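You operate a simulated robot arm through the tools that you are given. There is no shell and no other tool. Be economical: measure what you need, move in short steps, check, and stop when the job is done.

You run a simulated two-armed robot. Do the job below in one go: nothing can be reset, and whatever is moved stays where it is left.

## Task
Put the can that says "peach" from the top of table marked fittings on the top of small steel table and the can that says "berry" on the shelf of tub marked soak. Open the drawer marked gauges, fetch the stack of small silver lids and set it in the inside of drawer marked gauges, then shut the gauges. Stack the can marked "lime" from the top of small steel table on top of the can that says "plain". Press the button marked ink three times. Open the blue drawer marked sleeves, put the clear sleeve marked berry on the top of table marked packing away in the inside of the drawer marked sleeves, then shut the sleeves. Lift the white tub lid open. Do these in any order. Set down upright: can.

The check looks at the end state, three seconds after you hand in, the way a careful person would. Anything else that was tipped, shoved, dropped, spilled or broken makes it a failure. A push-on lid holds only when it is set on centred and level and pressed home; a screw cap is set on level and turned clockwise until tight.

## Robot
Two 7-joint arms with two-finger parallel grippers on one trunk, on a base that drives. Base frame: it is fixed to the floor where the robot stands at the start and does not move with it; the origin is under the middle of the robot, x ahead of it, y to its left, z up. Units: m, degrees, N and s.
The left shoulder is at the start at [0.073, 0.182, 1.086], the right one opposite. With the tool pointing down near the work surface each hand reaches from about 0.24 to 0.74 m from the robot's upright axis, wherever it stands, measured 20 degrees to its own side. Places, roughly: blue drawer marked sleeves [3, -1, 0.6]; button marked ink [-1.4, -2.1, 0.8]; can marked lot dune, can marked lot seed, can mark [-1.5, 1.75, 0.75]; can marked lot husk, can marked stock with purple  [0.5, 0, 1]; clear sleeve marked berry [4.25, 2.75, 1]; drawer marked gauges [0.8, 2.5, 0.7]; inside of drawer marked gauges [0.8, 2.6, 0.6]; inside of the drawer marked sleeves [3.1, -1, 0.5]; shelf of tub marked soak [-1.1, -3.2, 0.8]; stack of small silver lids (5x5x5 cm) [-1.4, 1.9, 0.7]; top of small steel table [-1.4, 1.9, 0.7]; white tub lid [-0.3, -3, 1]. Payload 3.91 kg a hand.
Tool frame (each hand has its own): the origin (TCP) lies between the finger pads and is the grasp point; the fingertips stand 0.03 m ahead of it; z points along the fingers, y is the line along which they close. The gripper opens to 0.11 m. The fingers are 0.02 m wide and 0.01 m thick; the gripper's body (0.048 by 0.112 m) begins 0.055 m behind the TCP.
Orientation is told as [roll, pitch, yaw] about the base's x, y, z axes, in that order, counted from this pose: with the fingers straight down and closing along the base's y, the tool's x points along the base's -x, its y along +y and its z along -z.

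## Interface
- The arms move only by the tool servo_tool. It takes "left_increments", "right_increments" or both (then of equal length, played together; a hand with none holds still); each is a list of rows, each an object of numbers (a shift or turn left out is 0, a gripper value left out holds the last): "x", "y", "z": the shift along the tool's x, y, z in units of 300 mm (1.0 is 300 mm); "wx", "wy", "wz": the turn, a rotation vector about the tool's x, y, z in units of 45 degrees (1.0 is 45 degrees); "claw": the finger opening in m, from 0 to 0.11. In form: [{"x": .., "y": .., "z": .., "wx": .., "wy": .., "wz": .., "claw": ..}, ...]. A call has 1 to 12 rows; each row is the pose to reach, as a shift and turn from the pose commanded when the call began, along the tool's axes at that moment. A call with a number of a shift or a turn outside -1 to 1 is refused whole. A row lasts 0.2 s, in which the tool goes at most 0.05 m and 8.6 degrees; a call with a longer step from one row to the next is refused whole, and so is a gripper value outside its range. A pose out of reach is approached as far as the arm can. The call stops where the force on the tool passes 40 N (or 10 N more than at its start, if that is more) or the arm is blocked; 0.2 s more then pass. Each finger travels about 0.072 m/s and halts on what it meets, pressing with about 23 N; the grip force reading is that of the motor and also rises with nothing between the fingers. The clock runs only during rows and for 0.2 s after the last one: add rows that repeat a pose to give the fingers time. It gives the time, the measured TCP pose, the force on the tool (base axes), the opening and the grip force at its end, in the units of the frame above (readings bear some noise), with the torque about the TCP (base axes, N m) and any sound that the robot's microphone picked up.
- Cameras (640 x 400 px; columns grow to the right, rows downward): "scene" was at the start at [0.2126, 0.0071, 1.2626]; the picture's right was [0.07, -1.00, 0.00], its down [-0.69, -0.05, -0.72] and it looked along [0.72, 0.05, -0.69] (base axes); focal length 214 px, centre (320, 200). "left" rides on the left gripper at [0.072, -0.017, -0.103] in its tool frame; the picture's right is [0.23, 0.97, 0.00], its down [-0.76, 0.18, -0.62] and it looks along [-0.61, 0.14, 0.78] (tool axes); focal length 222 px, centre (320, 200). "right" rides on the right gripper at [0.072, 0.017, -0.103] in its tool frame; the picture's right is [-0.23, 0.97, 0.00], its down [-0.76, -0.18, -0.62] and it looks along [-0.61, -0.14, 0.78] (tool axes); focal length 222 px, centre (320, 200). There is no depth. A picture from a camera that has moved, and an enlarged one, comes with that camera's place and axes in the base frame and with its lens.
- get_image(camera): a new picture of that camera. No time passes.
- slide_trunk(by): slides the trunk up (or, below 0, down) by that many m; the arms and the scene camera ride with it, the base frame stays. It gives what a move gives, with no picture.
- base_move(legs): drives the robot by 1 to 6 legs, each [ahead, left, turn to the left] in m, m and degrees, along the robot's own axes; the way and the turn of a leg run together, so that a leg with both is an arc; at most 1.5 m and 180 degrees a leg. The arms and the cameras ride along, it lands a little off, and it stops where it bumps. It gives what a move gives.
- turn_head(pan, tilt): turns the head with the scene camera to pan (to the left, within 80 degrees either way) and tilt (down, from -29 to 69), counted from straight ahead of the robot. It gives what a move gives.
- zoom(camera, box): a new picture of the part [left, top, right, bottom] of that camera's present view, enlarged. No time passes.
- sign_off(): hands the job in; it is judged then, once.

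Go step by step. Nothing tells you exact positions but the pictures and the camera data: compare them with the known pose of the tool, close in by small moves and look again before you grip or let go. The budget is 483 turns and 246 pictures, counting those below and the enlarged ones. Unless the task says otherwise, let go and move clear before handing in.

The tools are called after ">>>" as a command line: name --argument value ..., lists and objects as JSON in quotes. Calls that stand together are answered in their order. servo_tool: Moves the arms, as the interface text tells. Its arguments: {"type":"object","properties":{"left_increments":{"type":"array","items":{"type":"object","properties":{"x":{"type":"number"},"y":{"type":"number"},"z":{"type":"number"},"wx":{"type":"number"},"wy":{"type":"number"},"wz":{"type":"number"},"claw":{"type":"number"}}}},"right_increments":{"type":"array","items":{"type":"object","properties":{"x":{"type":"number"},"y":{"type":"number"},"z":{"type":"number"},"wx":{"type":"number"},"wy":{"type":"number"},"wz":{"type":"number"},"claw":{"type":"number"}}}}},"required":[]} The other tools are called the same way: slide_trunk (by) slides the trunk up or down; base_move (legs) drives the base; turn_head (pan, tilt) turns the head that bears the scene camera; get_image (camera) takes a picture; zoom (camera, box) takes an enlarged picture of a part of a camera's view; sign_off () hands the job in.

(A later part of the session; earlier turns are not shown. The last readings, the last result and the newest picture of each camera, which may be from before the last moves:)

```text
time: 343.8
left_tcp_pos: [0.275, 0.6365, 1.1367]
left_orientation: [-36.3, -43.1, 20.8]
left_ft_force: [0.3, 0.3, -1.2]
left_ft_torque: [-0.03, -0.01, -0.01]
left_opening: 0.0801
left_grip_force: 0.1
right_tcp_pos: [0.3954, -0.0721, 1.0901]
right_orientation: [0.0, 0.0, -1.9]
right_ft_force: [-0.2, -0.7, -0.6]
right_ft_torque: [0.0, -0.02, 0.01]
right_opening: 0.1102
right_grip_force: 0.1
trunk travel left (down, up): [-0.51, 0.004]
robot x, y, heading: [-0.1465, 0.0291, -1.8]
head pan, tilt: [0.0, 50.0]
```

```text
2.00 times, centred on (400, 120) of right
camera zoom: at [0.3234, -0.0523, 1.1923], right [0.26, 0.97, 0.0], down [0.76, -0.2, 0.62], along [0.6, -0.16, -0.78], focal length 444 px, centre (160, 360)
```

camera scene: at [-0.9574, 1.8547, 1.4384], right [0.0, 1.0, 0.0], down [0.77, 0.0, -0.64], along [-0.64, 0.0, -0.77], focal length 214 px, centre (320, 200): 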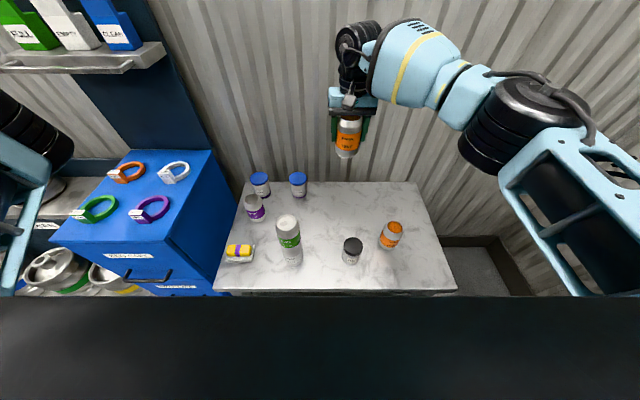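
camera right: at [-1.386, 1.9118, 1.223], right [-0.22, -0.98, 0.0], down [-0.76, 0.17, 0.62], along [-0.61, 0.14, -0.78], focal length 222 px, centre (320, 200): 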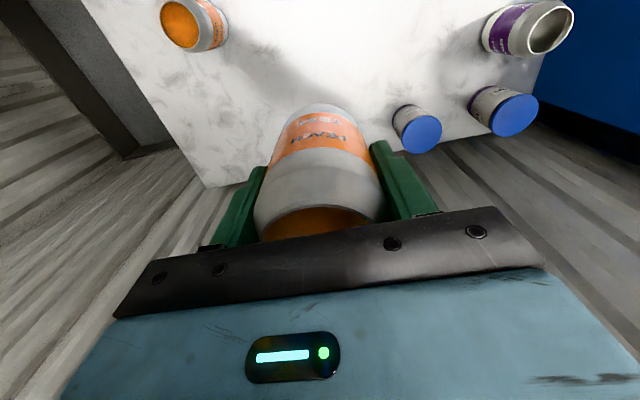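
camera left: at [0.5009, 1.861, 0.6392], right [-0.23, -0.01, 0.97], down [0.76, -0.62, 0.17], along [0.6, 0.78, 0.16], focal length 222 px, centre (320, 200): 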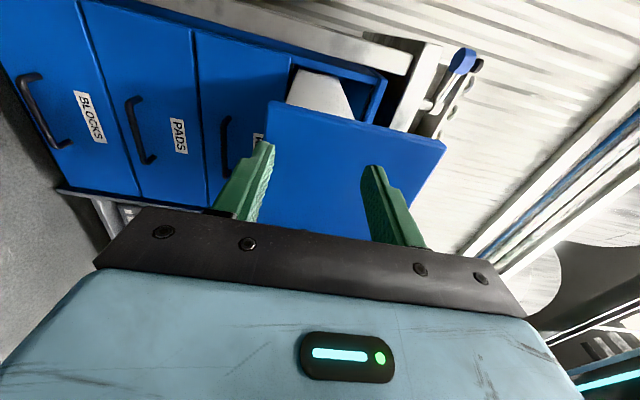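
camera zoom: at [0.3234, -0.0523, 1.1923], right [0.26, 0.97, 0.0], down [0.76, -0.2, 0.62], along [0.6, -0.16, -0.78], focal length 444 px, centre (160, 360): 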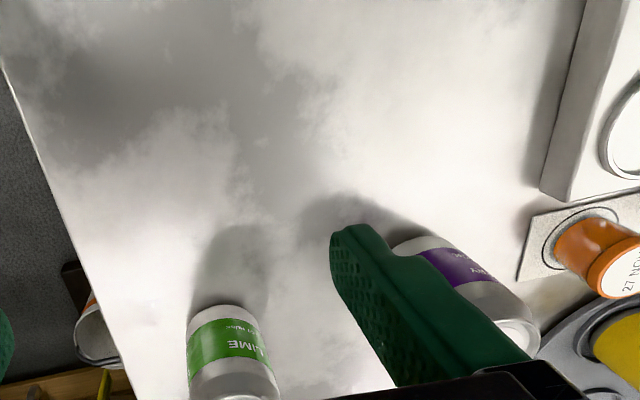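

I move to above the berry can with a 30° wrist yaw to keep its camera clear of the drip arm knob.

>>> servo_tool --right_increments '[{"x": -0.15, "wz": -0.1}, {"x": -0.3, "wz": -0.2}, {"x": -0.4, "y": 0.1, "wz": -0.3}, {"x": -0.473, "y": 0.22, "wz": -0.4}, {"x": -0.473, "y": 0.36, "wz": -0.5}, {"x": -0.473, "y": 0.5, "wz": -0.6}, {"x": -0.473, "y": 0.597, "wz": -0.667}, {"x": -0.473, "y": 0.597, "wz": -0.667}]'

>>> zoom --camera "right" --box '[180, 40, 480, 240]'

>>> zoom --camera "scene" --box '[240, 80, 400, 220]'

```text
time: 345.6
left_tcp_pos: [0.2752, 0.6386, 1.1372]
left_orientation: [-36.5, -43.0, 20.8]
left_ft_force: [0.0, -0.2, -0.2]
left_ft_torque: [0.01, 0.0, 0.0]
left_opening: 0.08
left_grip_force: 0.1
right_tcp_pos: [0.4251, 0.0596, 1.0945]
right_orientation: [-0.1, 0.0, 28.2]
right_ft_force: [0.1, 0.0, 0.0]
right_ft_torque: [-0.01, -0.01, -0.01]
right_opening: 0.1099
right_grip_force: 0.0
right hand out of reach, approached as far as the arm can: row 2, 3, 4, 5, 6, 7, 8
trunk travel left (down, up): [-0.51, 0.004]
robot x, y, heading: [-0.1443, 0.0304, -2.1]
head pan, tilt: [0.0, 50.0]
```

```text
2.00 times, centred on (330, 140) of right
camera zoom: at [0.3527, 0.0398, 1.196], right [-0.26, 0.97, 0.0], down [0.75, 0.2, 0.62], along [0.6, 0.16, -0.78], focal length 444 px, centre (300, 320)
```

zoom: 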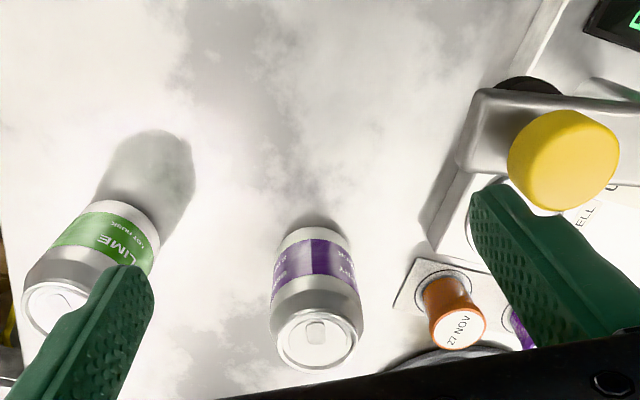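

```text
2.86 times, centred on (320, 150) of scene
camera zoom: at [-0.0567, 0.0264, 1.4384], right [-0.03, -1.0, 0.0], down [-0.77, 0.03, -0.64], along [0.64, -0.02, -0.77], focal length 613 px, centre (320, 343)
```

zoom: 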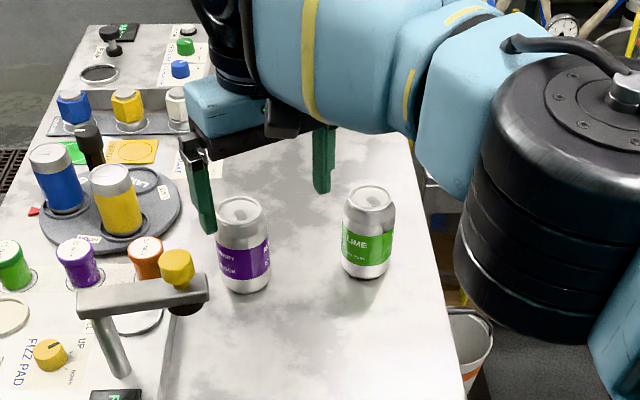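

>>> servo_tool --right_increments '[{"z": -0.1, "wz": 0.1}, {"z": -0.15, "wz": 0.25}, {"z": -0.15, "wz": 0.4}, {"z": -0.15, "wz": 0.55}, {"z": -0.15, "wz": 0.65}]'

>>> base_move --legs '[[0.06, 0.12, 2]]'

>>> zoom --camera "right" --box '[180, 40, 480, 240]'

```text
time: 347.0
left_tcp_pos: [0.2751, 0.6354, 1.1369]
left_orientation: [-36.2, -43.1, 20.8]
left_ft_force: [0.6, 0.8, -0.2]
left_ft_torque: [-0.02, 0.02, -0.01]
left_opening: 0.0798
left_grip_force: 0.0
right_tcp_pos: [0.4366, 0.025, 1.1373]
right_orientation: [0.1, 0.4, -4.1]
right_ft_force: [-0.3, -1.0, 0.0]
right_ft_torque: [0.01, -0.02, 0.0]
right_opening: 0.1102
right_grip_force: 0.0
right hand out of reach, approached as far as the arm can: row 3, 4, 5
trunk travel left (down, up): [-0.51, 0.004]
robot x, y, heading: [-0.1465, 0.0271, -1.7]
head pan, tilt: [0.0, 50.0]
stopped in row 5 (right hand): the arm was blocked; the commanded pose is now the measured one
```

```text
time: 348.7
left_tcp_pos: [0.318, 0.7702, 1.1376]
left_orientation: [-36.4, -43.2, 22.7]
left_ft_force: [0.7, -0.5, 0.9]
left_ft_torque: [0.04, -0.01, 0.01]
left_opening: 0.0801
left_grip_force: 0.1
right_tcp_pos: [0.4988, 0.1654, 1.1377]
right_orientation: [0.2, 0.5, -2.2]
right_ft_force: [0.2, 0.7, 0.4]
right_ft_torque: [-0.02, 0.03, 0.02]
right_opening: 0.1099
right_grip_force: 0.1
trunk travel left (down, up): [-0.51, 0.004]
robot x, y, heading: [-0.0853, 0.1439, 0.2]
head pan, tilt: [0.0, 50.0]
```

```text
2.00 times, centred on (330, 140) of right
camera zoom: at [0.4275, 0.1843, 1.2417], right [0.26, 0.96, 0.0], down [0.76, -0.21, 0.62], along [0.59, -0.16, -0.79], focal length 444 px, centre (300, 320)
```

zoom: 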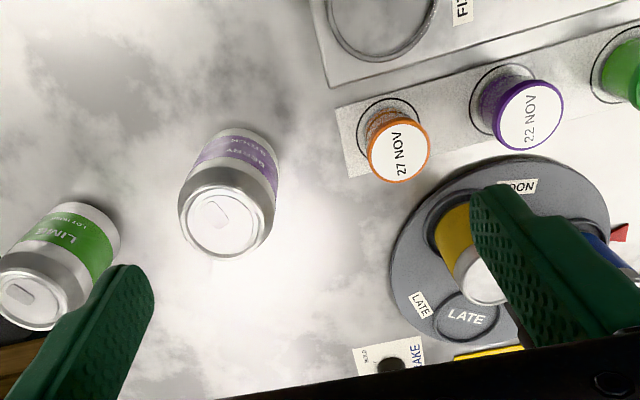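

>>> servo_tool --right_increments '[{"x": -0.04, "y": -0.06}, {"x": -0.09, "y": -0.13}, {"x": -0.14, "y": -0.205, "wy": 0.01}, {"x": -0.14, "y": -0.205, "wy": 0.01}]'

>>> get_image --camera "scene"

```text
time: 349.7
left_tcp_pos: [0.3173, 0.7705, 1.1379]
left_orientation: [-36.3, -43.1, 22.8]
left_ft_force: [-0.2, 0.0, -0.3]
left_ft_torque: [-0.02, -0.04, 0.0]
left_opening: 0.0803
left_grip_force: 0.1
right_tcp_pos: [0.525, 0.0989, 1.1332]
right_orientation: [0.1, 0.9, -2.1]
right_ft_force: [0.1, -0.5, -0.1]
right_ft_torque: [-0.02, -0.03, -0.04]
right_opening: 0.1103
right_grip_force: 0.0
right hand out of reach, approached as far as the arm can: row 1, 2, 3, 4
trunk travel left (down, up): [-0.51, 0.004]
robot x, y, heading: [-0.0841, 0.1432, 0.2]
head pan, tilt: [0.0, 50.0]
```

```text
107 pictures are left
camera scene: at [0.0065, 0.1472, 1.4384], right [0.0, -1.0, 0.0], down [-0.77, 0.0, -0.64], along [0.64, 0.0, -0.77], focal length 214 px, centre (320, 200)
```

scene: 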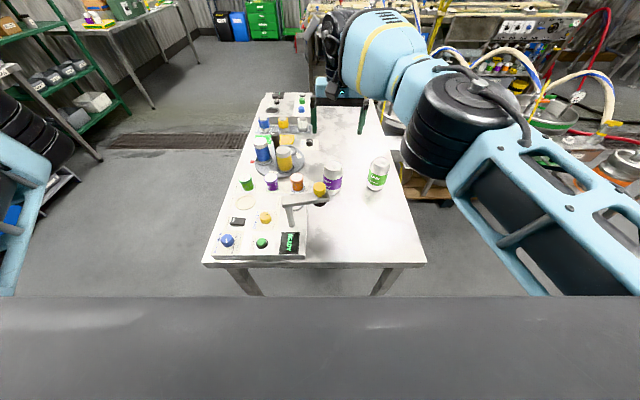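

>>> base_move --legs '[[0.07, 0, 0]]'

>>> servo_tool --right_increments '[{"z": 0.0, "x": 0.1, "wy": -0.01}, {"x": 0.17, "y": 0.01, "wy": -0.02, "wz": 0.0}, {"x": 0.17, "y": 0.01, "z": 0.1, "wy": -0.02}]'

>>> get_image --camera "right"

```text
time: 350.8
left_tcp_pos: [0.3881, 0.7692, 1.1368]
left_orientation: [-36.4, -43.2, 22.7]
left_ft_force: [0.3, -0.2, -0.1]
left_ft_torque: [-0.03, -0.03, -0.01]
left_opening: 0.0801
left_grip_force: 0.0
right_tcp_pos: [0.592, 0.1002, 1.1339]
right_orientation: [0.2, 0.9, -2.1]
right_ft_force: [0.6, -0.7, -1.0]
right_ft_torque: [0.0, -0.01, -0.02]
right_opening: 0.11
right_grip_force: 0.2
trunk travel left (down, up): [-0.51, 0.004]
robot x, y, heading: [-0.0113, 0.1428, -0.3]
head pan, tilt: [0.0, 50.0]
```

```text
time: 351.6
left_tcp_pos: [0.3884, 0.7687, 1.1368]
left_orientation: [-36.2, -43.1, 22.6]
left_ft_force: [0.0, 0.8, 0.5]
left_ft_torque: [0.05, 0.02, 0.03]
left_opening: 0.08
left_grip_force: 0.1
right_tcp_pos: [0.5423, 0.1026, 1.1047]
right_orientation: [0.3, 0.2, -2.2]
right_ft_force: [0.0, -0.1, -0.2]
right_ft_torque: [-0.03, -0.02, -0.02]
right_opening: 0.1099
right_grip_force: 0.2
trunk travel left (down, up): [-0.51, 0.004]
robot x, y, heading: [-0.0162, 0.1467, 0.1]
head pan, tilt: [0.0, 50.0]
```

```text
106 pictures are left
camera right: at [0.4702, 0.1222, 1.2075], right [0.27, 0.96, 0.0], down [0.76, -0.21, 0.62], along [0.6, -0.16, -0.78], focal length 222 px, centre (320, 200)
```

right: 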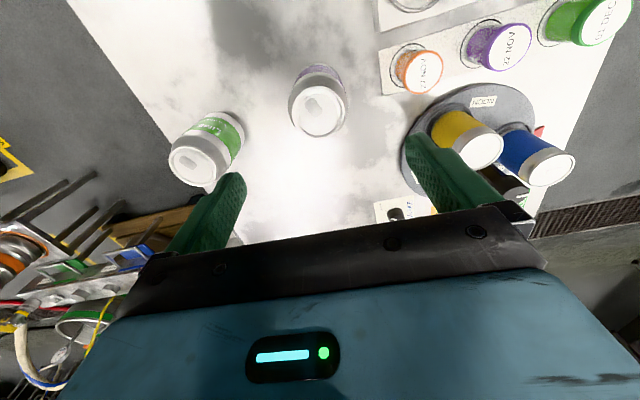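

>>> servo_tool --right_increments '[{"x": 0.008, "y": 0.006, "z": 0.16}, {"x": 0.008, "y": 0.006, "z": 0.32}, {"x": 0.008, "y": 0.006, "z": 0.48}, {"x": 0.008, "y": 0.006, "z": 0.58}, {"x": 0.008, "y": 0.006, "z": 0.58, "claw": 0.08}, {"x": 0.008, "y": 0.006, "z": 0.58, "claw": 0.05}, {"x": 0.008, "y": 0.006, "z": 0.58}, {"x": 0.008, "y": 0.006, "z": 0.58}]'

>>> get_image --camera "right"

```text
time: 353.4
left_tcp_pos: [0.3874, 0.77, 1.1375]
left_orientation: [-36.2, -43.1, 22.7]
left_ft_force: [-0.4, 0.2, 1.4]
left_ft_torque: [0.03, -0.01, 0.02]
left_opening: 0.0799
left_grip_force: 0.1
right_tcp_pos: [0.5424, 0.109, 0.9296]
right_orientation: [0.3, 0.0, -2.1]
right_ft_force: [-0.2, -0.5, -0.7]
right_ft_torque: [-0.14, -0.01, -0.03]
right_opening: 0.0656
right_grip_force: 22.9
trunk travel left (down, up): [-0.51, 0.004]
robot x, y, heading: [-0.0142, 0.1418, -0.1]
head pan, tilt: [0.0, 50.0]
```

```text
105 pictures are left
camera right: at [0.4692, 0.1282, 1.0327], right [0.26, 0.96, 0.0], down [0.76, -0.21, 0.62], along [0.6, -0.16, -0.78], focal length 222 px, centre (320, 200)
```

right: 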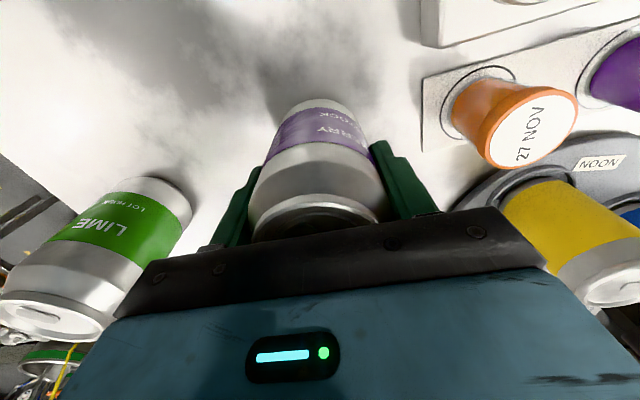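

>>> servo_tool --right_increments '[{"z": -0.04}, {"z": -0.12}, {"z": -0.24}, {"z": -0.38}, {"z": -0.52}, {"z": -0.66}, {"z": -0.66}]'

>>> base_move --legs '[[-0.5, 0, 0], [0, 0, -100]]'

>>> turn_head --pan 0 --tilt 22

>>> get_image --camera "scene"

```text
time: 355.0
left_tcp_pos: [0.3867, 0.7703, 1.1376]
left_orientation: [-36.3, -43.2, 22.7]
left_ft_force: [-0.5, 0.1, 0.5]
left_ft_torque: [-0.04, 0.02, -0.02]
left_opening: 0.0801
left_grip_force: 0.1
right_tcp_pos: [0.5382, 0.1067, 1.1289]
right_orientation: [0.2, 0.1, -2.1]
right_ft_force: [-0.8, -0.7, -3.4]
right_ft_torque: [0.05, 0.03, 0.0]
right_opening: 0.0655
right_grip_force: 23.2
trunk travel left (down, up): [-0.51, 0.004]
robot x, y, heading: [-0.0131, 0.1491, -0.1]
head pan, tilt: [0.0, 50.0]
```

```text
time: 362.0
left_tcp_pos: [0.0537, -0.3374, 1.137]
left_orientation: [-36.4, -43.0, -75.1]
left_ft_force: [-0.1, 0.1, 0.3]
left_ft_torque: [-0.01, 0.01, -0.02]
left_opening: 0.0803
left_grip_force: 0.0
right_tcp_pos: [-0.625, -0.3948, 1.1297]
right_orientation: [0.1, 0.1, -100.0]
right_ft_force: [-0.3, 0.0, -4.4]
right_ft_torque: [0.01, 0.02, -0.03]
right_opening: 0.0656
right_grip_force: 23.4
trunk travel left (down, up): [-0.51, 0.004]
robot x, y, heading: [-0.5123, 0.1504, -97.8]
head pan, tilt: [0.0, 50.0]
```

```text
time: 362.9
left_tcp_pos: [0.0526, -0.3371, 1.1363]
left_orientation: [-36.3, -43.1, -75.1]
left_ft_force: [-0.2, -0.8, 0.0]
left_ft_torque: [-0.01, 0.02, 0.0]
left_opening: 0.0802
left_grip_force: 0.1
right_tcp_pos: [-0.6249, -0.3954, 1.1279]
right_orientation: [0.3, 0.1, -99.9]
right_ft_force: [-0.4, 0.4, -3.5]
right_ft_torque: [-0.03, -0.01, 0.05]
right_opening: 0.0658
right_grip_force: 23.0
trunk travel left (down, up): [-0.51, 0.004]
robot x, y, heading: [-0.512, 0.1451, -98.1]
head pan, tilt: [0.0, 22.0]
```

```text
104 pictures are left
camera scene: at [-0.5264, 0.041, 1.4807], right [-0.99, 0.14, 0.0], down [0.05, 0.37, -0.93], along [-0.13, -0.92, -0.38], focal length 214 px, centre (320, 200)
```

scene: 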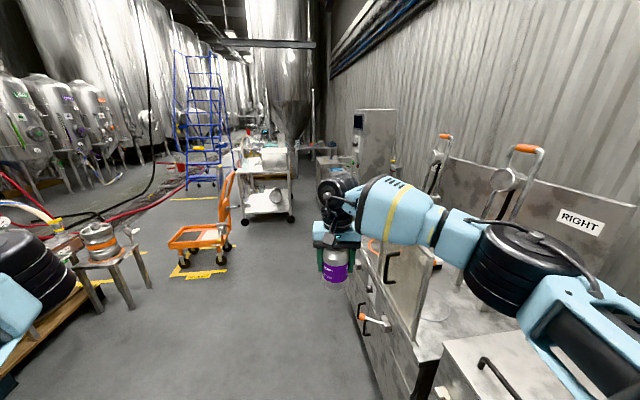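

I see the wash line on the right and a white cart far ahead. I move a bit east and drive south, then look toward the ink button and tub.

>>> base_move --legs '[[0, 0.25, 8], [1.2, 0, 0]]'

>>> turn_head --pan -35 --tilt 22

>>> get_image --camera "scene"

>>> turn_head --pan 10 --tilt 22

>>> get_image --camera "scene"

```text
time: 371.5
left_tcp_pos: [0.3883, -1.4686, 1.1369]
left_orientation: [-36.3, -43.1, -66.3]
left_ft_force: [0.2, -0.3, -0.9]
left_ft_torque: [0.0, 0.0, 0.0]
left_opening: 0.0803
left_grip_force: 0.1
right_tcp_pos: [-0.2751, -1.6308, 1.129]
right_orientation: [0.2, 0.1, -91.1]
right_ft_force: [0.0, -0.7, -3.8]
right_ft_torque: [-0.02, -0.03, -0.03]
right_opening: 0.0655
right_grip_force: 23.5
trunk travel left (down, up): [-0.51, 0.004]
robot x, y, heading: [-0.2436, -1.0736, -89.1]
head pan, tilt: [0.0, 22.0]
```

```text
time: 372.5
left_tcp_pos: [0.3868, -1.4683, 1.1376]
left_orientation: [-36.2, -43.2, -66.4]
left_ft_force: [0.1, 0.5, -0.5]
left_ft_torque: [-0.02, 0.01, -0.01]
left_opening: 0.08
left_grip_force: 0.1
right_tcp_pos: [-0.2737, -1.6299, 1.1291]
right_orientation: [0.2, 0.1, -91.1]
right_ft_force: [-0.3, -0.3, -3.6]
right_ft_torque: [0.0, 0.02, 0.01]
right_opening: 0.0656
right_grip_force: 22.7
trunk travel left (down, up): [-0.51, 0.004]
robot x, y, heading: [-0.2458, -1.0776, -89.2]
head pan, tilt: [-35.0, 22.0]
```

```text
103 pictures are left
camera scene: at [-0.2968, -1.1671, 1.4807], right [-0.83, 0.56, 0.0], down [0.21, 0.31, -0.93], along [-0.52, -0.77, -0.37], focal length 214 px, centre (320, 200)
```

scene: 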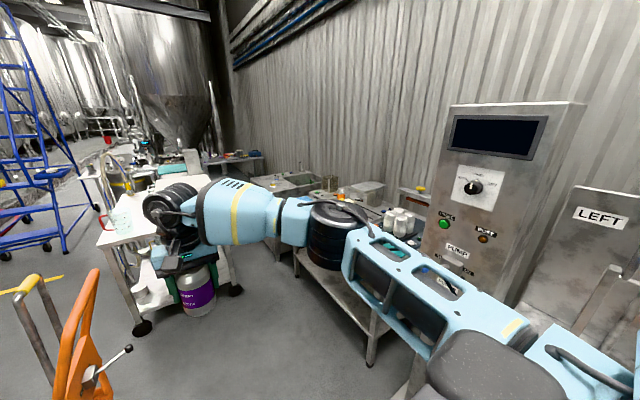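

```text
time: 373.6
left_tcp_pos: [0.3868, -1.4689, 1.1373]
left_orientation: [-36.4, -43.1, -66.4]
left_ft_force: [0.3, -0.6, -0.3]
left_ft_torque: [0.02, -0.02, 0.02]
left_opening: 0.0801
left_grip_force: 0.0
right_tcp_pos: [-0.2752, -1.6301, 1.1285]
right_orientation: [0.2, 0.1, -91.1]
right_ft_force: [0.6, 0.7, -3.2]
right_ft_torque: [0.02, 0.0, 0.02]
right_opening: 0.0655
right_grip_force: 23.3
trunk travel left (down, up): [-0.51, 0.004]
robot x, y, heading: [-0.2455, -1.078, -89.2]
head pan, tilt: [10.0, 22.0]
```

```text
102 pictures are left
camera scene: at [-0.2274, -1.1814, 1.4807], right [-0.98, -0.19, 0.0], down [-0.07, 0.37, -0.93], along [0.17, -0.91, -0.37], focal length 214 px, centre (320, 200)
```

scene: 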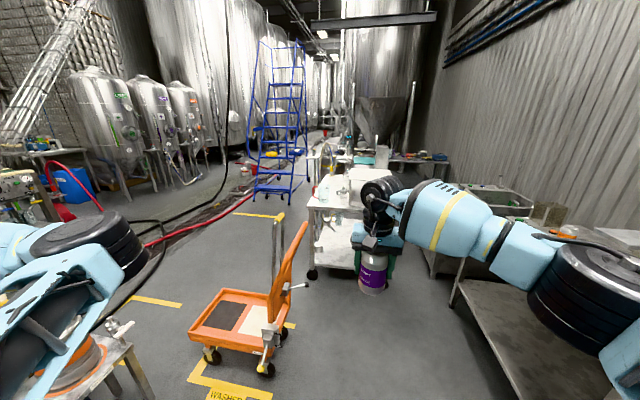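

>>> base_move --legs '[[0.55, -0.1, 0], [0, 0, -60]]'

>>> turn_head --pan 25 --tilt 30

>>> get_image --camera "scene"

>>> turn_head --pan -25 --tilt 35

>>> get_image --camera "scene"

```text
time: 379.4
left_tcp_pos: [-0.3421, -2.3635, 1.1385]
left_orientation: [-36.3, -43.0, -125.0]
left_ft_force: [-0.6, 0.2, -0.4]
left_ft_torque: [0.01, -0.01, 0.01]
left_opening: 0.0797
left_grip_force: 0.0
right_tcp_pos: [-0.8235, -1.8829, 1.1276]
right_orientation: [0.2, 0.1, -149.7]
right_ft_force: [1.0, -0.6, -4.0]
right_ft_torque: [0.0, 0.01, 0.0]
right_opening: 0.0658
right_grip_force: 23.3
trunk travel left (down, up): [-0.51, 0.004]
robot x, y, heading: [-0.3365, -1.621, -147.8]
head pan, tilt: [10.0, 22.0]
```

```text
time: 380.2
left_tcp_pos: [-0.3409, -2.3641, 1.1366]
left_orientation: [-36.3, -43.1, -125.1]
left_ft_force: [0.3, -0.2, 0.0]
left_ft_torque: [0.0, 0.03, -0.01]
left_opening: 0.08
left_grip_force: 0.0
right_tcp_pos: [-0.8237, -1.884, 1.1288]
right_orientation: [0.2, 0.1, -149.8]
right_ft_force: [-0.2, 0.0, -4.1]
right_ft_torque: [-0.01, -0.01, 0.02]
right_opening: 0.0654
right_grip_force: 23.0
trunk travel left (down, up): [-0.51, 0.004]
robot x, y, heading: [-0.3354, -1.6201, -147.8]
head pan, tilt: [25.0, 30.0]
```

```text
101 pictures are left
camera scene: at [-0.3979, -1.704, 1.468], right [-0.84, 0.54, 0.0], down [0.27, 0.42, -0.87], along [-0.47, -0.73, -0.5], focal length 214 px, centre (320, 200)
```

scene: 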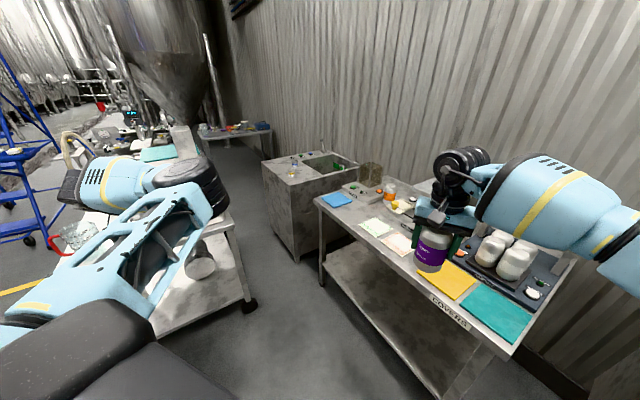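

```text
time: 381.4
left_tcp_pos: [-0.3422, -2.3658, 1.1364]
left_orientation: [-36.2, -43.0, -125.0]
left_ft_force: [-0.7, 0.0, 0.3]
left_ft_torque: [-0.01, 0.0, -0.02]
left_opening: 0.0801
left_grip_force: 0.0
right_tcp_pos: [-0.8238, -1.8821, 1.1303]
right_orientation: [0.3, 0.0, -149.8]
right_ft_force: [0.3, -0.1, -3.9]
right_ft_torque: [0.04, 0.04, 0.02]
right_opening: 0.0656
right_grip_force: 22.9
trunk travel left (down, up): [-0.51, 0.004]
robot x, y, heading: [-0.3348, -1.6214, -148.0]
head pan, tilt: [-25.0, 35.0]
```

```text
100 pictures are left
camera scene: at [-0.4362, -1.6393, 1.4601], right [-0.13, 0.99, 0.0], down [0.57, 0.07, -0.82], along [-0.81, -0.1, -0.57], focal length 214 px, centre (320, 200)
```

scene: 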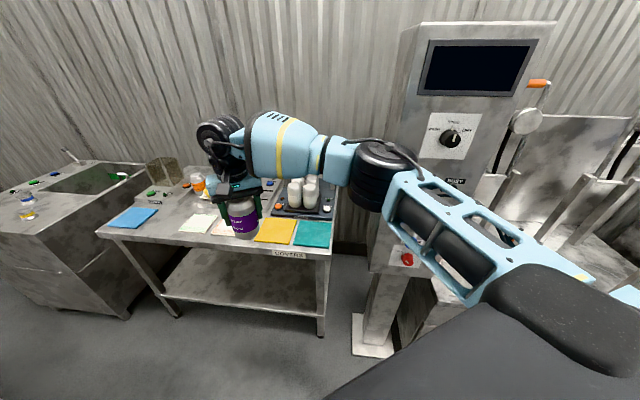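

The sink ("soak") is beyond the COVERS table, with a cart close by. I raise the left hand higher for clearance before moving in.

>>> servo_tool --left_increments '[{"x": -0.11, "y": -0.07, "z": -0.095}, {"x": -0.22, "y": -0.14, "z": -0.19}, {"x": -0.33, "y": -0.21, "z": -0.285}, {"x": -0.44, "y": -0.28, "z": -0.38}, {"x": -0.55, "y": -0.35, "z": -0.475}, {"x": -0.66, "y": -0.42, "z": -0.57}, {"x": -0.77, "y": -0.49, "z": -0.665}]'

>>> turn_head --pan 30 --tilt 35

>>> get_image --camera "scene"

```text
time: 382.9
left_tcp_pos: [-0.3393, -2.3627, 1.4797]
left_orientation: [-36.3, -43.2, -124.9]
left_ft_force: [-1.4, 0.1, -0.2]
left_ft_torque: [0.02, 0.01, -0.02]
left_opening: 0.08
left_grip_force: 0.0
right_tcp_pos: [-0.8226, -1.8826, 1.13]
right_orientation: [0.3, 0.0, -149.9]
right_ft_force: [0.0, -0.5, -3.7]
right_ft_torque: [0.02, 0.01, -0.01]
right_opening: 0.066
right_grip_force: 22.9
trunk travel left (down, up): [-0.51, 0.004]
robot x, y, heading: [-0.3315, -1.6233, -147.8]
head pan, tilt: [-25.0, 35.0]
```

```text
time: 384.2
left_tcp_pos: [-0.3405, -2.3637, 1.4767]
left_orientation: [-36.3, -43.1, -125.0]
left_ft_force: [0.3, -0.7, -0.4]
left_ft_torque: [-0.02, 0.01, 0.0]
left_opening: 0.0802
left_grip_force: 0.1
right_tcp_pos: [-0.8225, -1.8819, 1.1287]
right_orientation: [0.1, 0.0, -149.8]
right_ft_force: [0.8, 0.1, -3.2]
right_ft_torque: [0.01, -0.02, 0.02]
right_opening: 0.0657
right_grip_force: 23.0
trunk travel left (down, up): [-0.51, 0.004]
robot x, y, heading: [-0.3332, -1.6171, -147.8]
head pan, tilt: [30.0, 35.0]
```

```text
99 pictures are left
camera scene: at [-0.39, -1.706, 1.4601], right [-0.88, 0.47, 0.0], down [0.27, 0.51, -0.82], along [-0.38, -0.72, -0.57], focal length 214 px, centre (320, 200)
```

scene: 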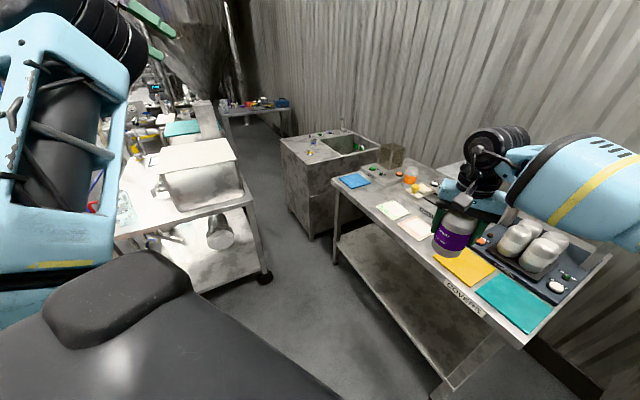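

Layout: cart x −0.5..0, y −2.56..−3.4 with the white tub on it; sink east face x≈−0.95, y −2.94..−3.47, top ≈0.82. I'll squeeze in at about (−0.76, −2.45) facing south.

>>> base_move --legs '[[0, 0, 52], [0.45, -0.34, 0]]'

>>> turn_head --pan -10 --tilt 45

>>> get_image --camera "scene"

```text
time: 390.1
left_tcp_pos: [-0.1376, -2.5075, 1.4771]
left_orientation: [-36.3, -43.1, -72.7]
left_ft_force: [0.0, 0.4, -0.8]
left_ft_torque: [-0.02, 0.01, -0.03]
left_opening: 0.08
left_grip_force: 0.0
right_tcp_pos: [-0.8152, -2.5939, 1.1283]
right_orientation: [0.3, 0.1, -97.7]
right_ft_force: [0.2, 0.1, -4.0]
right_ft_torque: [0.0, 0.01, -0.02]
right_opening: 0.0656
right_grip_force: 23.0
trunk travel left (down, up): [-0.51, 0.004]
robot x, y, heading: [-0.724, -2.0514, -95.5]
head pan, tilt: [30.0, 35.0]
```

```text
time: 391.2
left_tcp_pos: [-0.1374, -2.5083, 1.4769]
left_orientation: [-36.4, -43.1, -72.8]
left_ft_force: [0.4, 0.4, 0.3]
left_ft_torque: [-0.04, 0.0, 0.01]
left_opening: 0.0802
left_grip_force: 0.0
right_tcp_pos: [-0.8149, -2.5935, 1.1287]
right_orientation: [0.2, 0.1, -97.6]
right_ft_force: [-0.2, -0.1, -3.4]
right_ft_torque: [0.04, 0.01, 0.05]
right_opening: 0.0658
right_grip_force: 23.0
trunk travel left (down, up): [-0.51, 0.004]
robot x, y, heading: [-0.7191, -2.0459, -95.9]
head pan, tilt: [-10.0, 45.0]
```

```text
98 pictures are left
camera scene: at [-0.7462, -2.1394, 1.4453], right [-0.96, 0.27, 0.0], down [0.19, 0.68, -0.71], along [-0.19, -0.68, -0.71], focal length 214 px, centre (320, 200)
```

scene: 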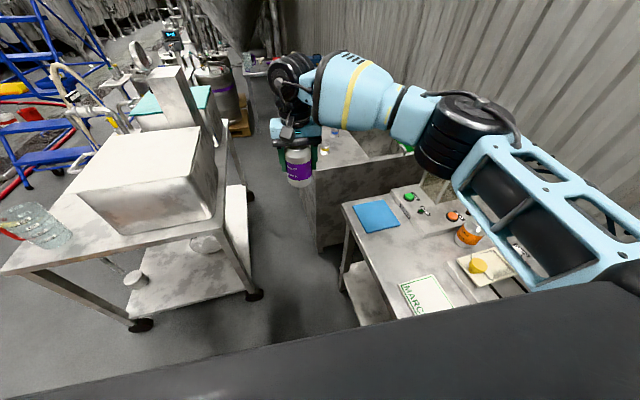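

Clearances look about 30 cm. I move forward 0.48 m and look at the sink top.

>>> base_move --legs '[[0.48, 0.02, 0]]'

>>> turn_head --pan -15 --tilt 50

>>> get_image --camera "scene"

>>> get_image --camera "right"

```text
time: 394.0
left_tcp_pos: [-0.1651, -2.9768, 1.4773]
left_orientation: [-36.4, -43.1, -72.9]
left_ft_force: [0.2, -0.4, 0.1]
left_ft_torque: [-0.03, -0.01, 0.0]
left_opening: 0.08
left_grip_force: 0.2
right_tcp_pos: [-0.8414, -3.0645, 1.1283]
right_orientation: [0.2, 0.2, -97.5]
right_ft_force: [-0.3, 1.2, -4.5]
right_ft_torque: [-0.02, 0.0, 0.0]
right_opening: 0.0656
right_grip_force: 23.1
trunk travel left (down, up): [-0.51, 0.004]
robot x, y, heading: [-0.7482, -2.5182, -95.7]
head pan, tilt: [-10.0, 45.0]
```

```text
time: 394.7
left_tcp_pos: [-0.1645, -2.9799, 1.477]
left_orientation: [-36.3, -43.1, -72.8]
left_ft_force: [0.2, 0.7, 0.0]
left_ft_torque: [0.01, -0.05, 0.03]
left_opening: 0.0801
left_grip_force: 0.0
right_tcp_pos: [-0.8415, -3.0652, 1.1294]
right_orientation: [0.2, 0.1, -97.6]
right_ft_force: [0.1, -0.4, -3.2]
right_ft_torque: [0.01, 0.0, 0.02]
right_opening: 0.0656
right_grip_force: 23.6
trunk travel left (down, up): [-0.51, 0.004]
robot x, y, heading: [-0.7497, -2.5183, -95.4]
head pan, tilt: [-15.0, 50.0]
```

```text
97 pictures are left
camera scene: at [-0.7778, -2.6052, 1.4384], right [-0.94, 0.35, 0.0], down [0.27, 0.72, -0.64], along [-0.23, -0.6, -0.77], focal length 214 px, centre (320, 200)
```

scene: 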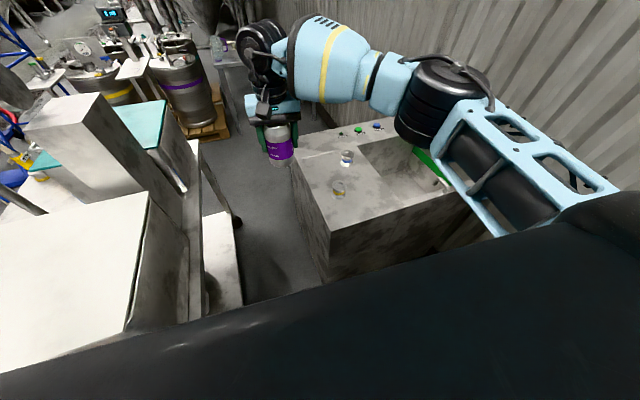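

```text
96 pictures are left
camera right: at [-0.816, -2.9961, 1.2318], right [0.94, -0.35, 0.0], down [-0.28, -0.73, 0.62], along [-0.22, -0.58, -0.78], focal length 222 px, centre (320, 200)
```

right: 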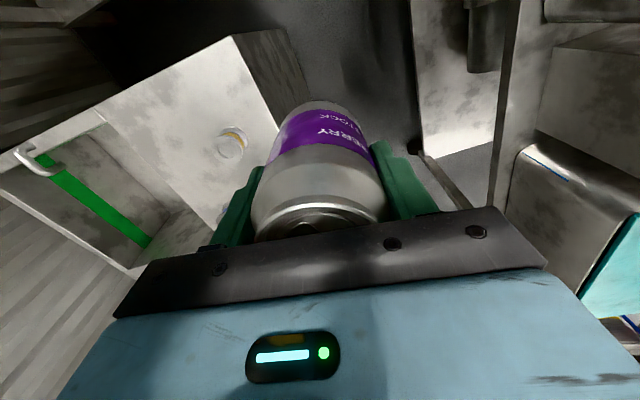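

>>> zoom --camera "scene" --box '[270, 110, 450, 240]'

>>> zoom --camera "right" --box '[60, 20, 300, 220]'

```text
3.08 times, centred on (360, 175) of scene
camera zoom: at [-0.7778, -2.6052, 1.4384], right [-0.94, 0.35, 0.0], down [0.27, 0.72, -0.64], along [-0.23, -0.6, -0.77], focal length 660 px, centre (197, 277)
```

zoom: 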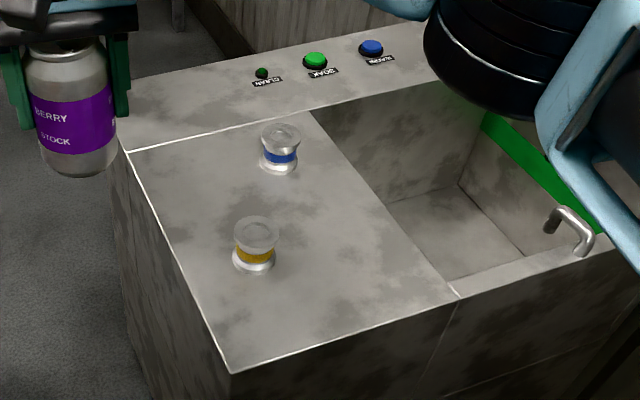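

```text
2.00 times, centred on (180, 120) of right
camera zoom: at [-0.816, -2.9961, 1.2318], right [0.94, -0.35, 0.0], down [-0.28, -0.73, 0.62], along [-0.22, -0.58, -0.78], focal length 444 px, centre (600, 360)
```

zoom: 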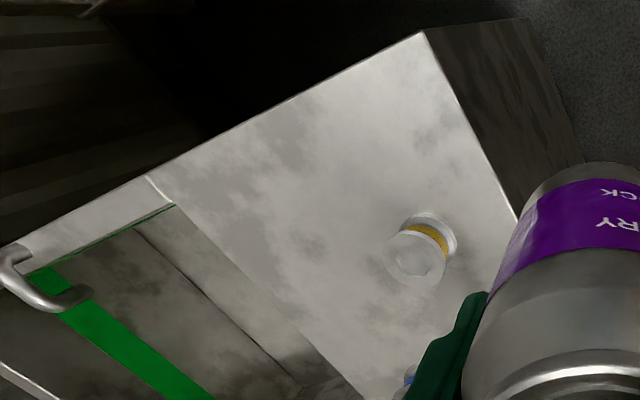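

Deck (shelf) at z≈0.79, x −1.26..−0.96, y −2.97..−3.38 with small blue and yellow jars at (−1.165,−3.27) and (−1.05,−3.10). I'll set the can at (−1.165, −3.05). Move over it.

>>> servo_tool --right_increments '[{"x": -0.015, "y": -0.1}, {"x": -0.03, "y": -0.22}, {"x": -0.045, "y": -0.36}, {"x": -0.06, "y": -0.5}, {"x": -0.075, "y": -0.64}, {"x": -0.09, "y": -0.78}, {"x": -0.105, "y": -0.9}, {"x": -0.12, "y": -1.0}, {"x": -0.12, "y": -1.0, "z": 0.1}, {"x": -0.12, "y": -1.0, "z": 0.2}]'

>>> zoom --camera "scene" --box '[270, 80, 490, 240]'

>>> get_image --camera "right"

```text
time: 396.9
left_tcp_pos: [-0.1651, -2.9803, 1.477]
left_orientation: [-36.2, -43.1, -72.8]
left_ft_force: [-1.1, 0.6, -0.5]
left_ft_torque: [0.01, 0.04, -0.01]
left_opening: 0.0798
left_grip_force: 0.1
right_tcp_pos: [-1.1431, -3.0609, 1.0664]
right_orientation: [0.2, 0.1, -97.6]
right_ft_force: [0.0, 0.1, -4.0]
right_ft_torque: [0.05, -0.01, 0.04]
right_opening: 0.0657
right_grip_force: 23.6
trunk travel left (down, up): [-0.51, 0.004]
robot x, y, heading: [-0.7497, -2.5155, -95.4]
head pan, tilt: [-15.0, 50.0]
```

```text
2.50 times, centred on (380, 160) of scene
camera zoom: at [-0.7783, -2.6054, 1.4383], right [-0.94, 0.35, 0.0], down [0.27, 0.72, -0.64], along [-0.23, -0.6, -0.77], focal length 536 px, centre (170, 300)
```

zoom: 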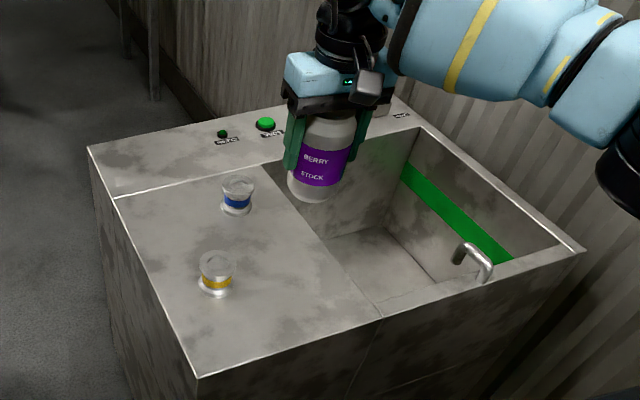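

```text
92 pictures are left
camera right: at [-1.1176, -2.9914, 1.1693], right [0.94, -0.35, 0.0], down [-0.28, -0.73, 0.62], along [-0.22, -0.58, -0.78], focal length 222 px, centre (320, 200)
```

right: 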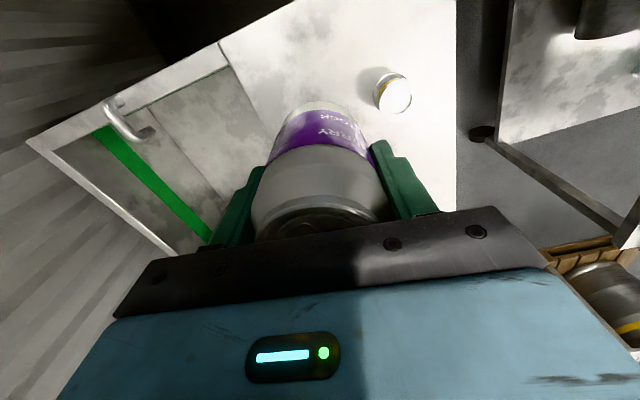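

Position good: can at (−1.143, −3.06). Descend to just above contact.

>>> servo_tool --right_increments '[{"z": 0.1}, {"z": 0.22}, {"z": 0.34}, {"z": 0.46}, {"z": 0.55}, {"z": 0.61}, {"z": 0.61}]'

>>> servo_tool --right_increments '[{"z": 0.01}, {"z": 0.02}, {"z": 0.03}, {"z": 0.03}]'

>>> servo_tool --right_increments '[{"z": 0.01}, {"z": 0.02}, {"z": 0.03}, {"z": 0.03}]'

```text
time: 398.5
left_tcp_pos: [-0.1651, -2.9778, 1.4778]
left_orientation: [-36.2, -43.2, -72.8]
left_ft_force: [-0.1, 0.4, -0.5]
left_ft_torque: [0.0, 0.0, 0.0]
left_opening: 0.0799
left_grip_force: 0.0
right_tcp_pos: [-1.1422, -3.0598, 0.885]
right_orientation: [0.1, 0.0, -97.6]
right_ft_force: [0.3, -0.6, -4.1]
right_ft_torque: [0.0, 0.0, -0.02]
right_opening: 0.0656
right_grip_force: 23.1
trunk travel left (down, up): [-0.51, 0.004]
robot x, y, heading: [-0.751, -2.5168, -95.5]
head pan, tilt: [-15.0, 50.0]
```

```text
time: 399.5
left_tcp_pos: [-0.166, -2.9804, 1.4775]
left_orientation: [-36.3, -43.1, -72.8]
left_ft_force: [0.0, 0.1, 0.1]
left_ft_torque: [-0.03, 0.05, 0.0]
left_opening: 0.0797
left_grip_force: 0.1
right_tcp_pos: [-1.1426, -3.0615, 0.8761]
right_orientation: [0.3, 0.1, -97.6]
right_ft_force: [0.0, 0.2, -4.1]
right_ft_torque: [-0.03, 0.0, -0.03]
right_opening: 0.0653
right_grip_force: 22.7
trunk travel left (down, up): [-0.51, 0.004]
robot x, y, heading: [-0.748, -2.5206, -95.8]
head pan, tilt: [-15.0, 50.0]
```

```text
time: 400.5
left_tcp_pos: [-0.1623, -2.9759, 1.4774]
left_orientation: [-36.5, -43.3, -72.7]
left_ft_force: [0.5, -0.3, 0.4]
left_ft_torque: [-0.02, 0.0, -0.04]
left_opening: 0.0802
left_grip_force: 0.0
right_tcp_pos: [-1.143, -3.0607, 0.8702]
right_orientation: [0.3, -0.3, -97.7]
right_ft_force: [-1.9, 2.1, 17.8]
right_ft_torque: [0.04, 0.54, -0.05]
right_opening: 0.0654
right_grip_force: 23.3
trunk travel left (down, up): [-0.51, 0.004]
robot x, y, heading: [-0.7476, -2.5202, -95.7]
head pan, tilt: [-15.0, 50.0]
```

Contact. Back off 2 mm worth of pressure, release, and rise.

>>> servo_tool --right_increments '[{"z": -0.008}, {"z": -0.008, "claw": 0.075}, {"z": -0.008, "claw": 0.09}, {"z": -0.008, "claw": 0.1}, {"z": -0.05}, {"z": -0.15}, {"z": -0.3}, {"z": -0.45}, {"z": -0.6}, {"z": -0.75}, {"z": -0.9}]'

>>> get_image --camera "right"

>>> get_image --camera "scene"

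```text
time: 402.9
left_tcp_pos: [-0.1637, -2.9773, 1.4781]
left_orientation: [-36.4, -43.2, -72.7]
left_ft_force: [0.2, 0.1, 0.1]
left_ft_torque: [-0.01, 0.01, 0.07]
left_opening: 0.0798
left_grip_force: 0.0
right_tcp_pos: [-1.143, -3.0611, 1.1359]
right_orientation: [0.2, 0.1, -97.6]
right_ft_force: [-0.8, 0.1, -0.4]
right_ft_torque: [-0.01, 0.01, 0.0]
right_opening: 0.0998
right_grip_force: 0.0
trunk travel left (down, up): [-0.51, 0.004]
robot x, y, heading: [-0.748, -2.5158, -95.7]
head pan, tilt: [-15.0, 50.0]
```

```text
91 pictures are left
camera right: at [-1.1172, -2.9923, 1.2393], right [0.94, -0.35, 0.0], down [-0.28, -0.73, 0.62], along [-0.22, -0.58, -0.78], focal length 222 px, centre (320, 200)
```

right: 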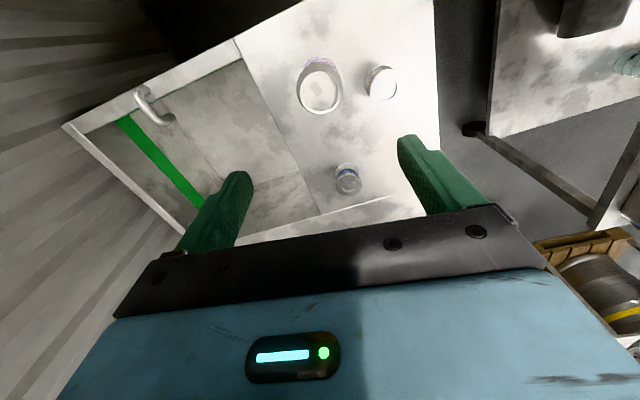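

```text
90 pictures are left
camera scene: at [-0.777, -2.604, 1.4385], right [-0.94, 0.35, 0.0], down [0.27, 0.72, -0.64], along [-0.23, -0.6, -0.77], focal length 214 px, centre (320, 200)
```

scene: 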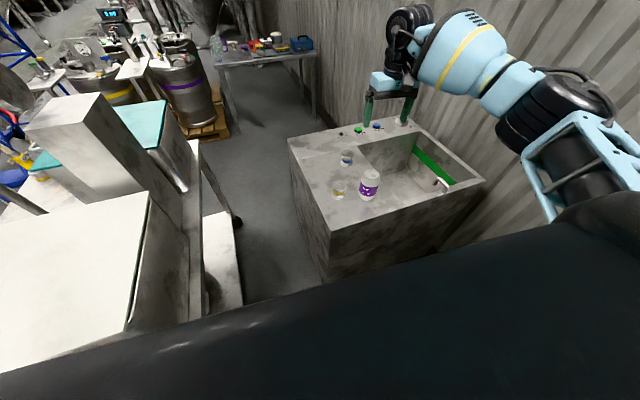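

Berry stands on the soak shelf. Bring the right hand back, reverse, and turn to face the COVERS table for the ink button.

>>> servo_tool --right_increments '[{"y": 0.12}, {"y": 0.26}, {"y": 0.4}, {"y": 0.54}, {"y": 0.68}, {"y": 0.82}, {"y": 0.95, "x": 0.1}, {"y": 0.95, "x": 0.25}, {"y": 0.95, "x": 0.4}]'

>>> base_move --legs '[[-0.5, 0, 0], [0, 0, -84]]'

>>> turn_head --pan 0 --tilt 45

>>> get_image --camera "scene"

```text
time: 404.9
left_tcp_pos: [-0.165, -2.9791, 1.4785]
left_orientation: [-36.4, -43.2, -72.7]
left_ft_force: [0.1, 0.2, -1.0]
left_ft_torque: [-0.03, 0.0, 0.02]
left_opening: 0.0802
left_grip_force: 0.1
right_tcp_pos: [-0.8425, -2.9797, 1.1383]
right_orientation: [0.2, 0.0, -97.7]
right_ft_force: [-0.4, 0.5, -0.3]
right_ft_torque: [0.02, 0.01, -0.02]
right_opening: 0.0998
right_grip_force: 0.0
trunk travel left (down, up): [-0.51, 0.004]
robot x, y, heading: [-0.7493, -2.5196, -95.9]
head pan, tilt: [-15.0, 50.0]
```

```text
time: 411.4
left_tcp_pos: [-1.1047, -2.6453, 1.4772]
left_orientation: [-36.4, -43.0, -157.8]
left_ft_force: [1.0, 0.0, 0.5]
left_ft_torque: [0.0, 0.02, 0.01]
left_opening: 0.0802
left_grip_force: 0.1
right_tcp_pos: [-1.1659, -1.9693, 1.1377]
right_orientation: [0.2, 0.1, 177.3]
right_ft_force: [0.3, 0.4, -0.1]
right_ft_torque: [0.01, 0.02, 0.0]
right_opening: 0.1001
right_grip_force: 0.2
trunk travel left (down, up): [-0.51, 0.004]
robot x, y, heading: [-0.7, -2.0259, 179.4]
head pan, tilt: [-15.0, 50.0]
```

```text
time: 412.2
left_tcp_pos: [-1.1052, -2.6457, 1.478]
left_orientation: [-36.4, -43.2, -157.7]
left_ft_force: [0.5, 0.0, 0.4]
left_ft_torque: [-0.01, 0.01, -0.03]
left_opening: 0.08
left_grip_force: 0.0
right_tcp_pos: [-1.1656, -1.9698, 1.1372]
right_orientation: [0.2, 0.1, 177.4]
right_ft_force: [0.8, 0.6, 0.0]
right_ft_torque: [-0.02, 0.0, -0.03]
right_opening: 0.1
right_grip_force: 0.0
trunk travel left (down, up): [-0.51, 0.004]
robot x, y, heading: [-0.6968, -2.024, 179.6]
head pan, tilt: [0.0, 45.0]
```

```text
89 pictures are left
camera scene: at [-0.7957, -2.0222, 1.4453], right [0.01, 1.0, 0.0], down [0.71, -0.01, -0.71], along [-0.71, 0.01, -0.71], focal length 214 px, centre (320, 200)
```

scene: 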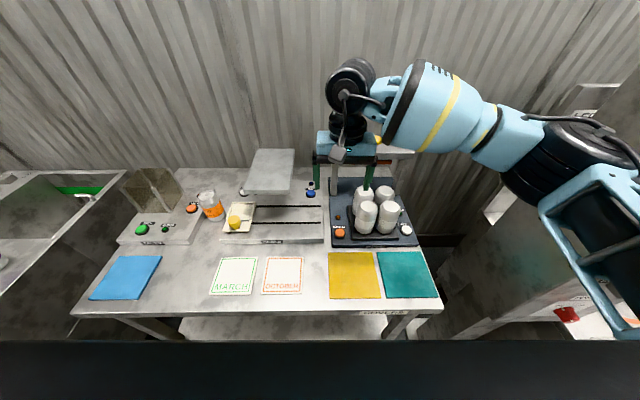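

>>> zoom --camera "scene" --box '[210, 140, 430, 260]'

>>> zoom --camera "scene" --box '[100, 160, 270, 260]'

>>> get_image --camera "right"

```text
2.91 times, centred on (320, 200) of scene
camera zoom: at [-0.7957, -2.0222, 1.4453], right [0.01, 1.0, 0.0], down [0.71, -0.01, -0.71], along [-0.71, 0.01, -0.71], focal length 624 px, centre (320, 200)
```

zoom: 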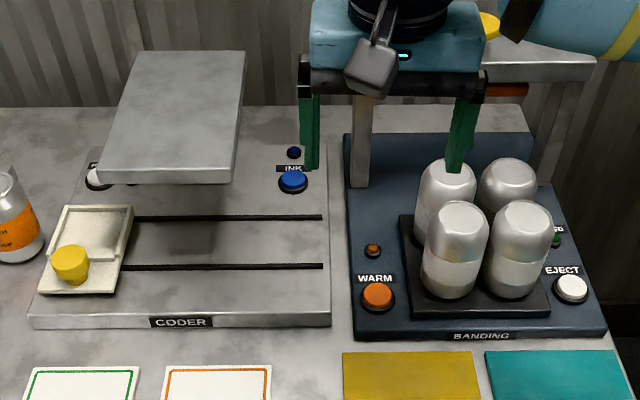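

```text
3.76 times, centred on (185, 210) of scene
camera zoom: at [-0.7957, -2.0222, 1.4453], right [0.01, 1.0, 0.0], down [0.71, -0.01, -0.71], along [-0.71, 0.01, -0.71], focal length 807 px, centre (828, 162)
```

zoom: 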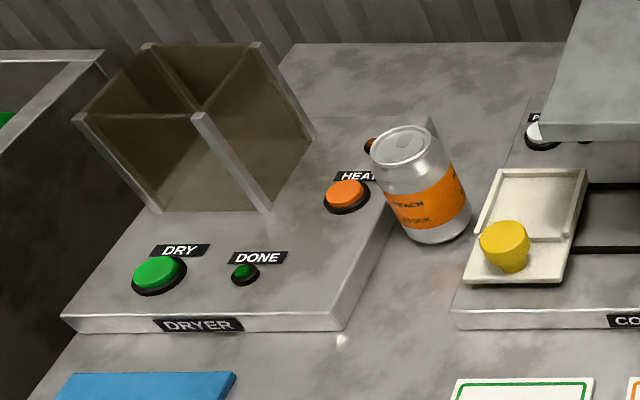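

```text
86 pictures are left
camera right: at [-1.0948, -1.9894, 1.2404], right [-0.27, -0.96, 0.0], down [-0.75, 0.21, 0.62], along [-0.6, 0.17, -0.78], focal length 222 px, centre (320, 200)
```

right: 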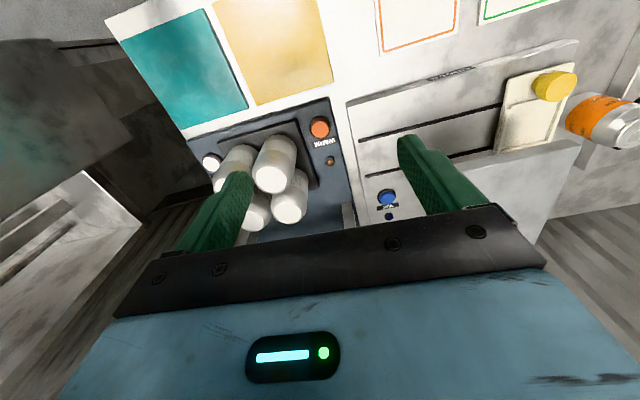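

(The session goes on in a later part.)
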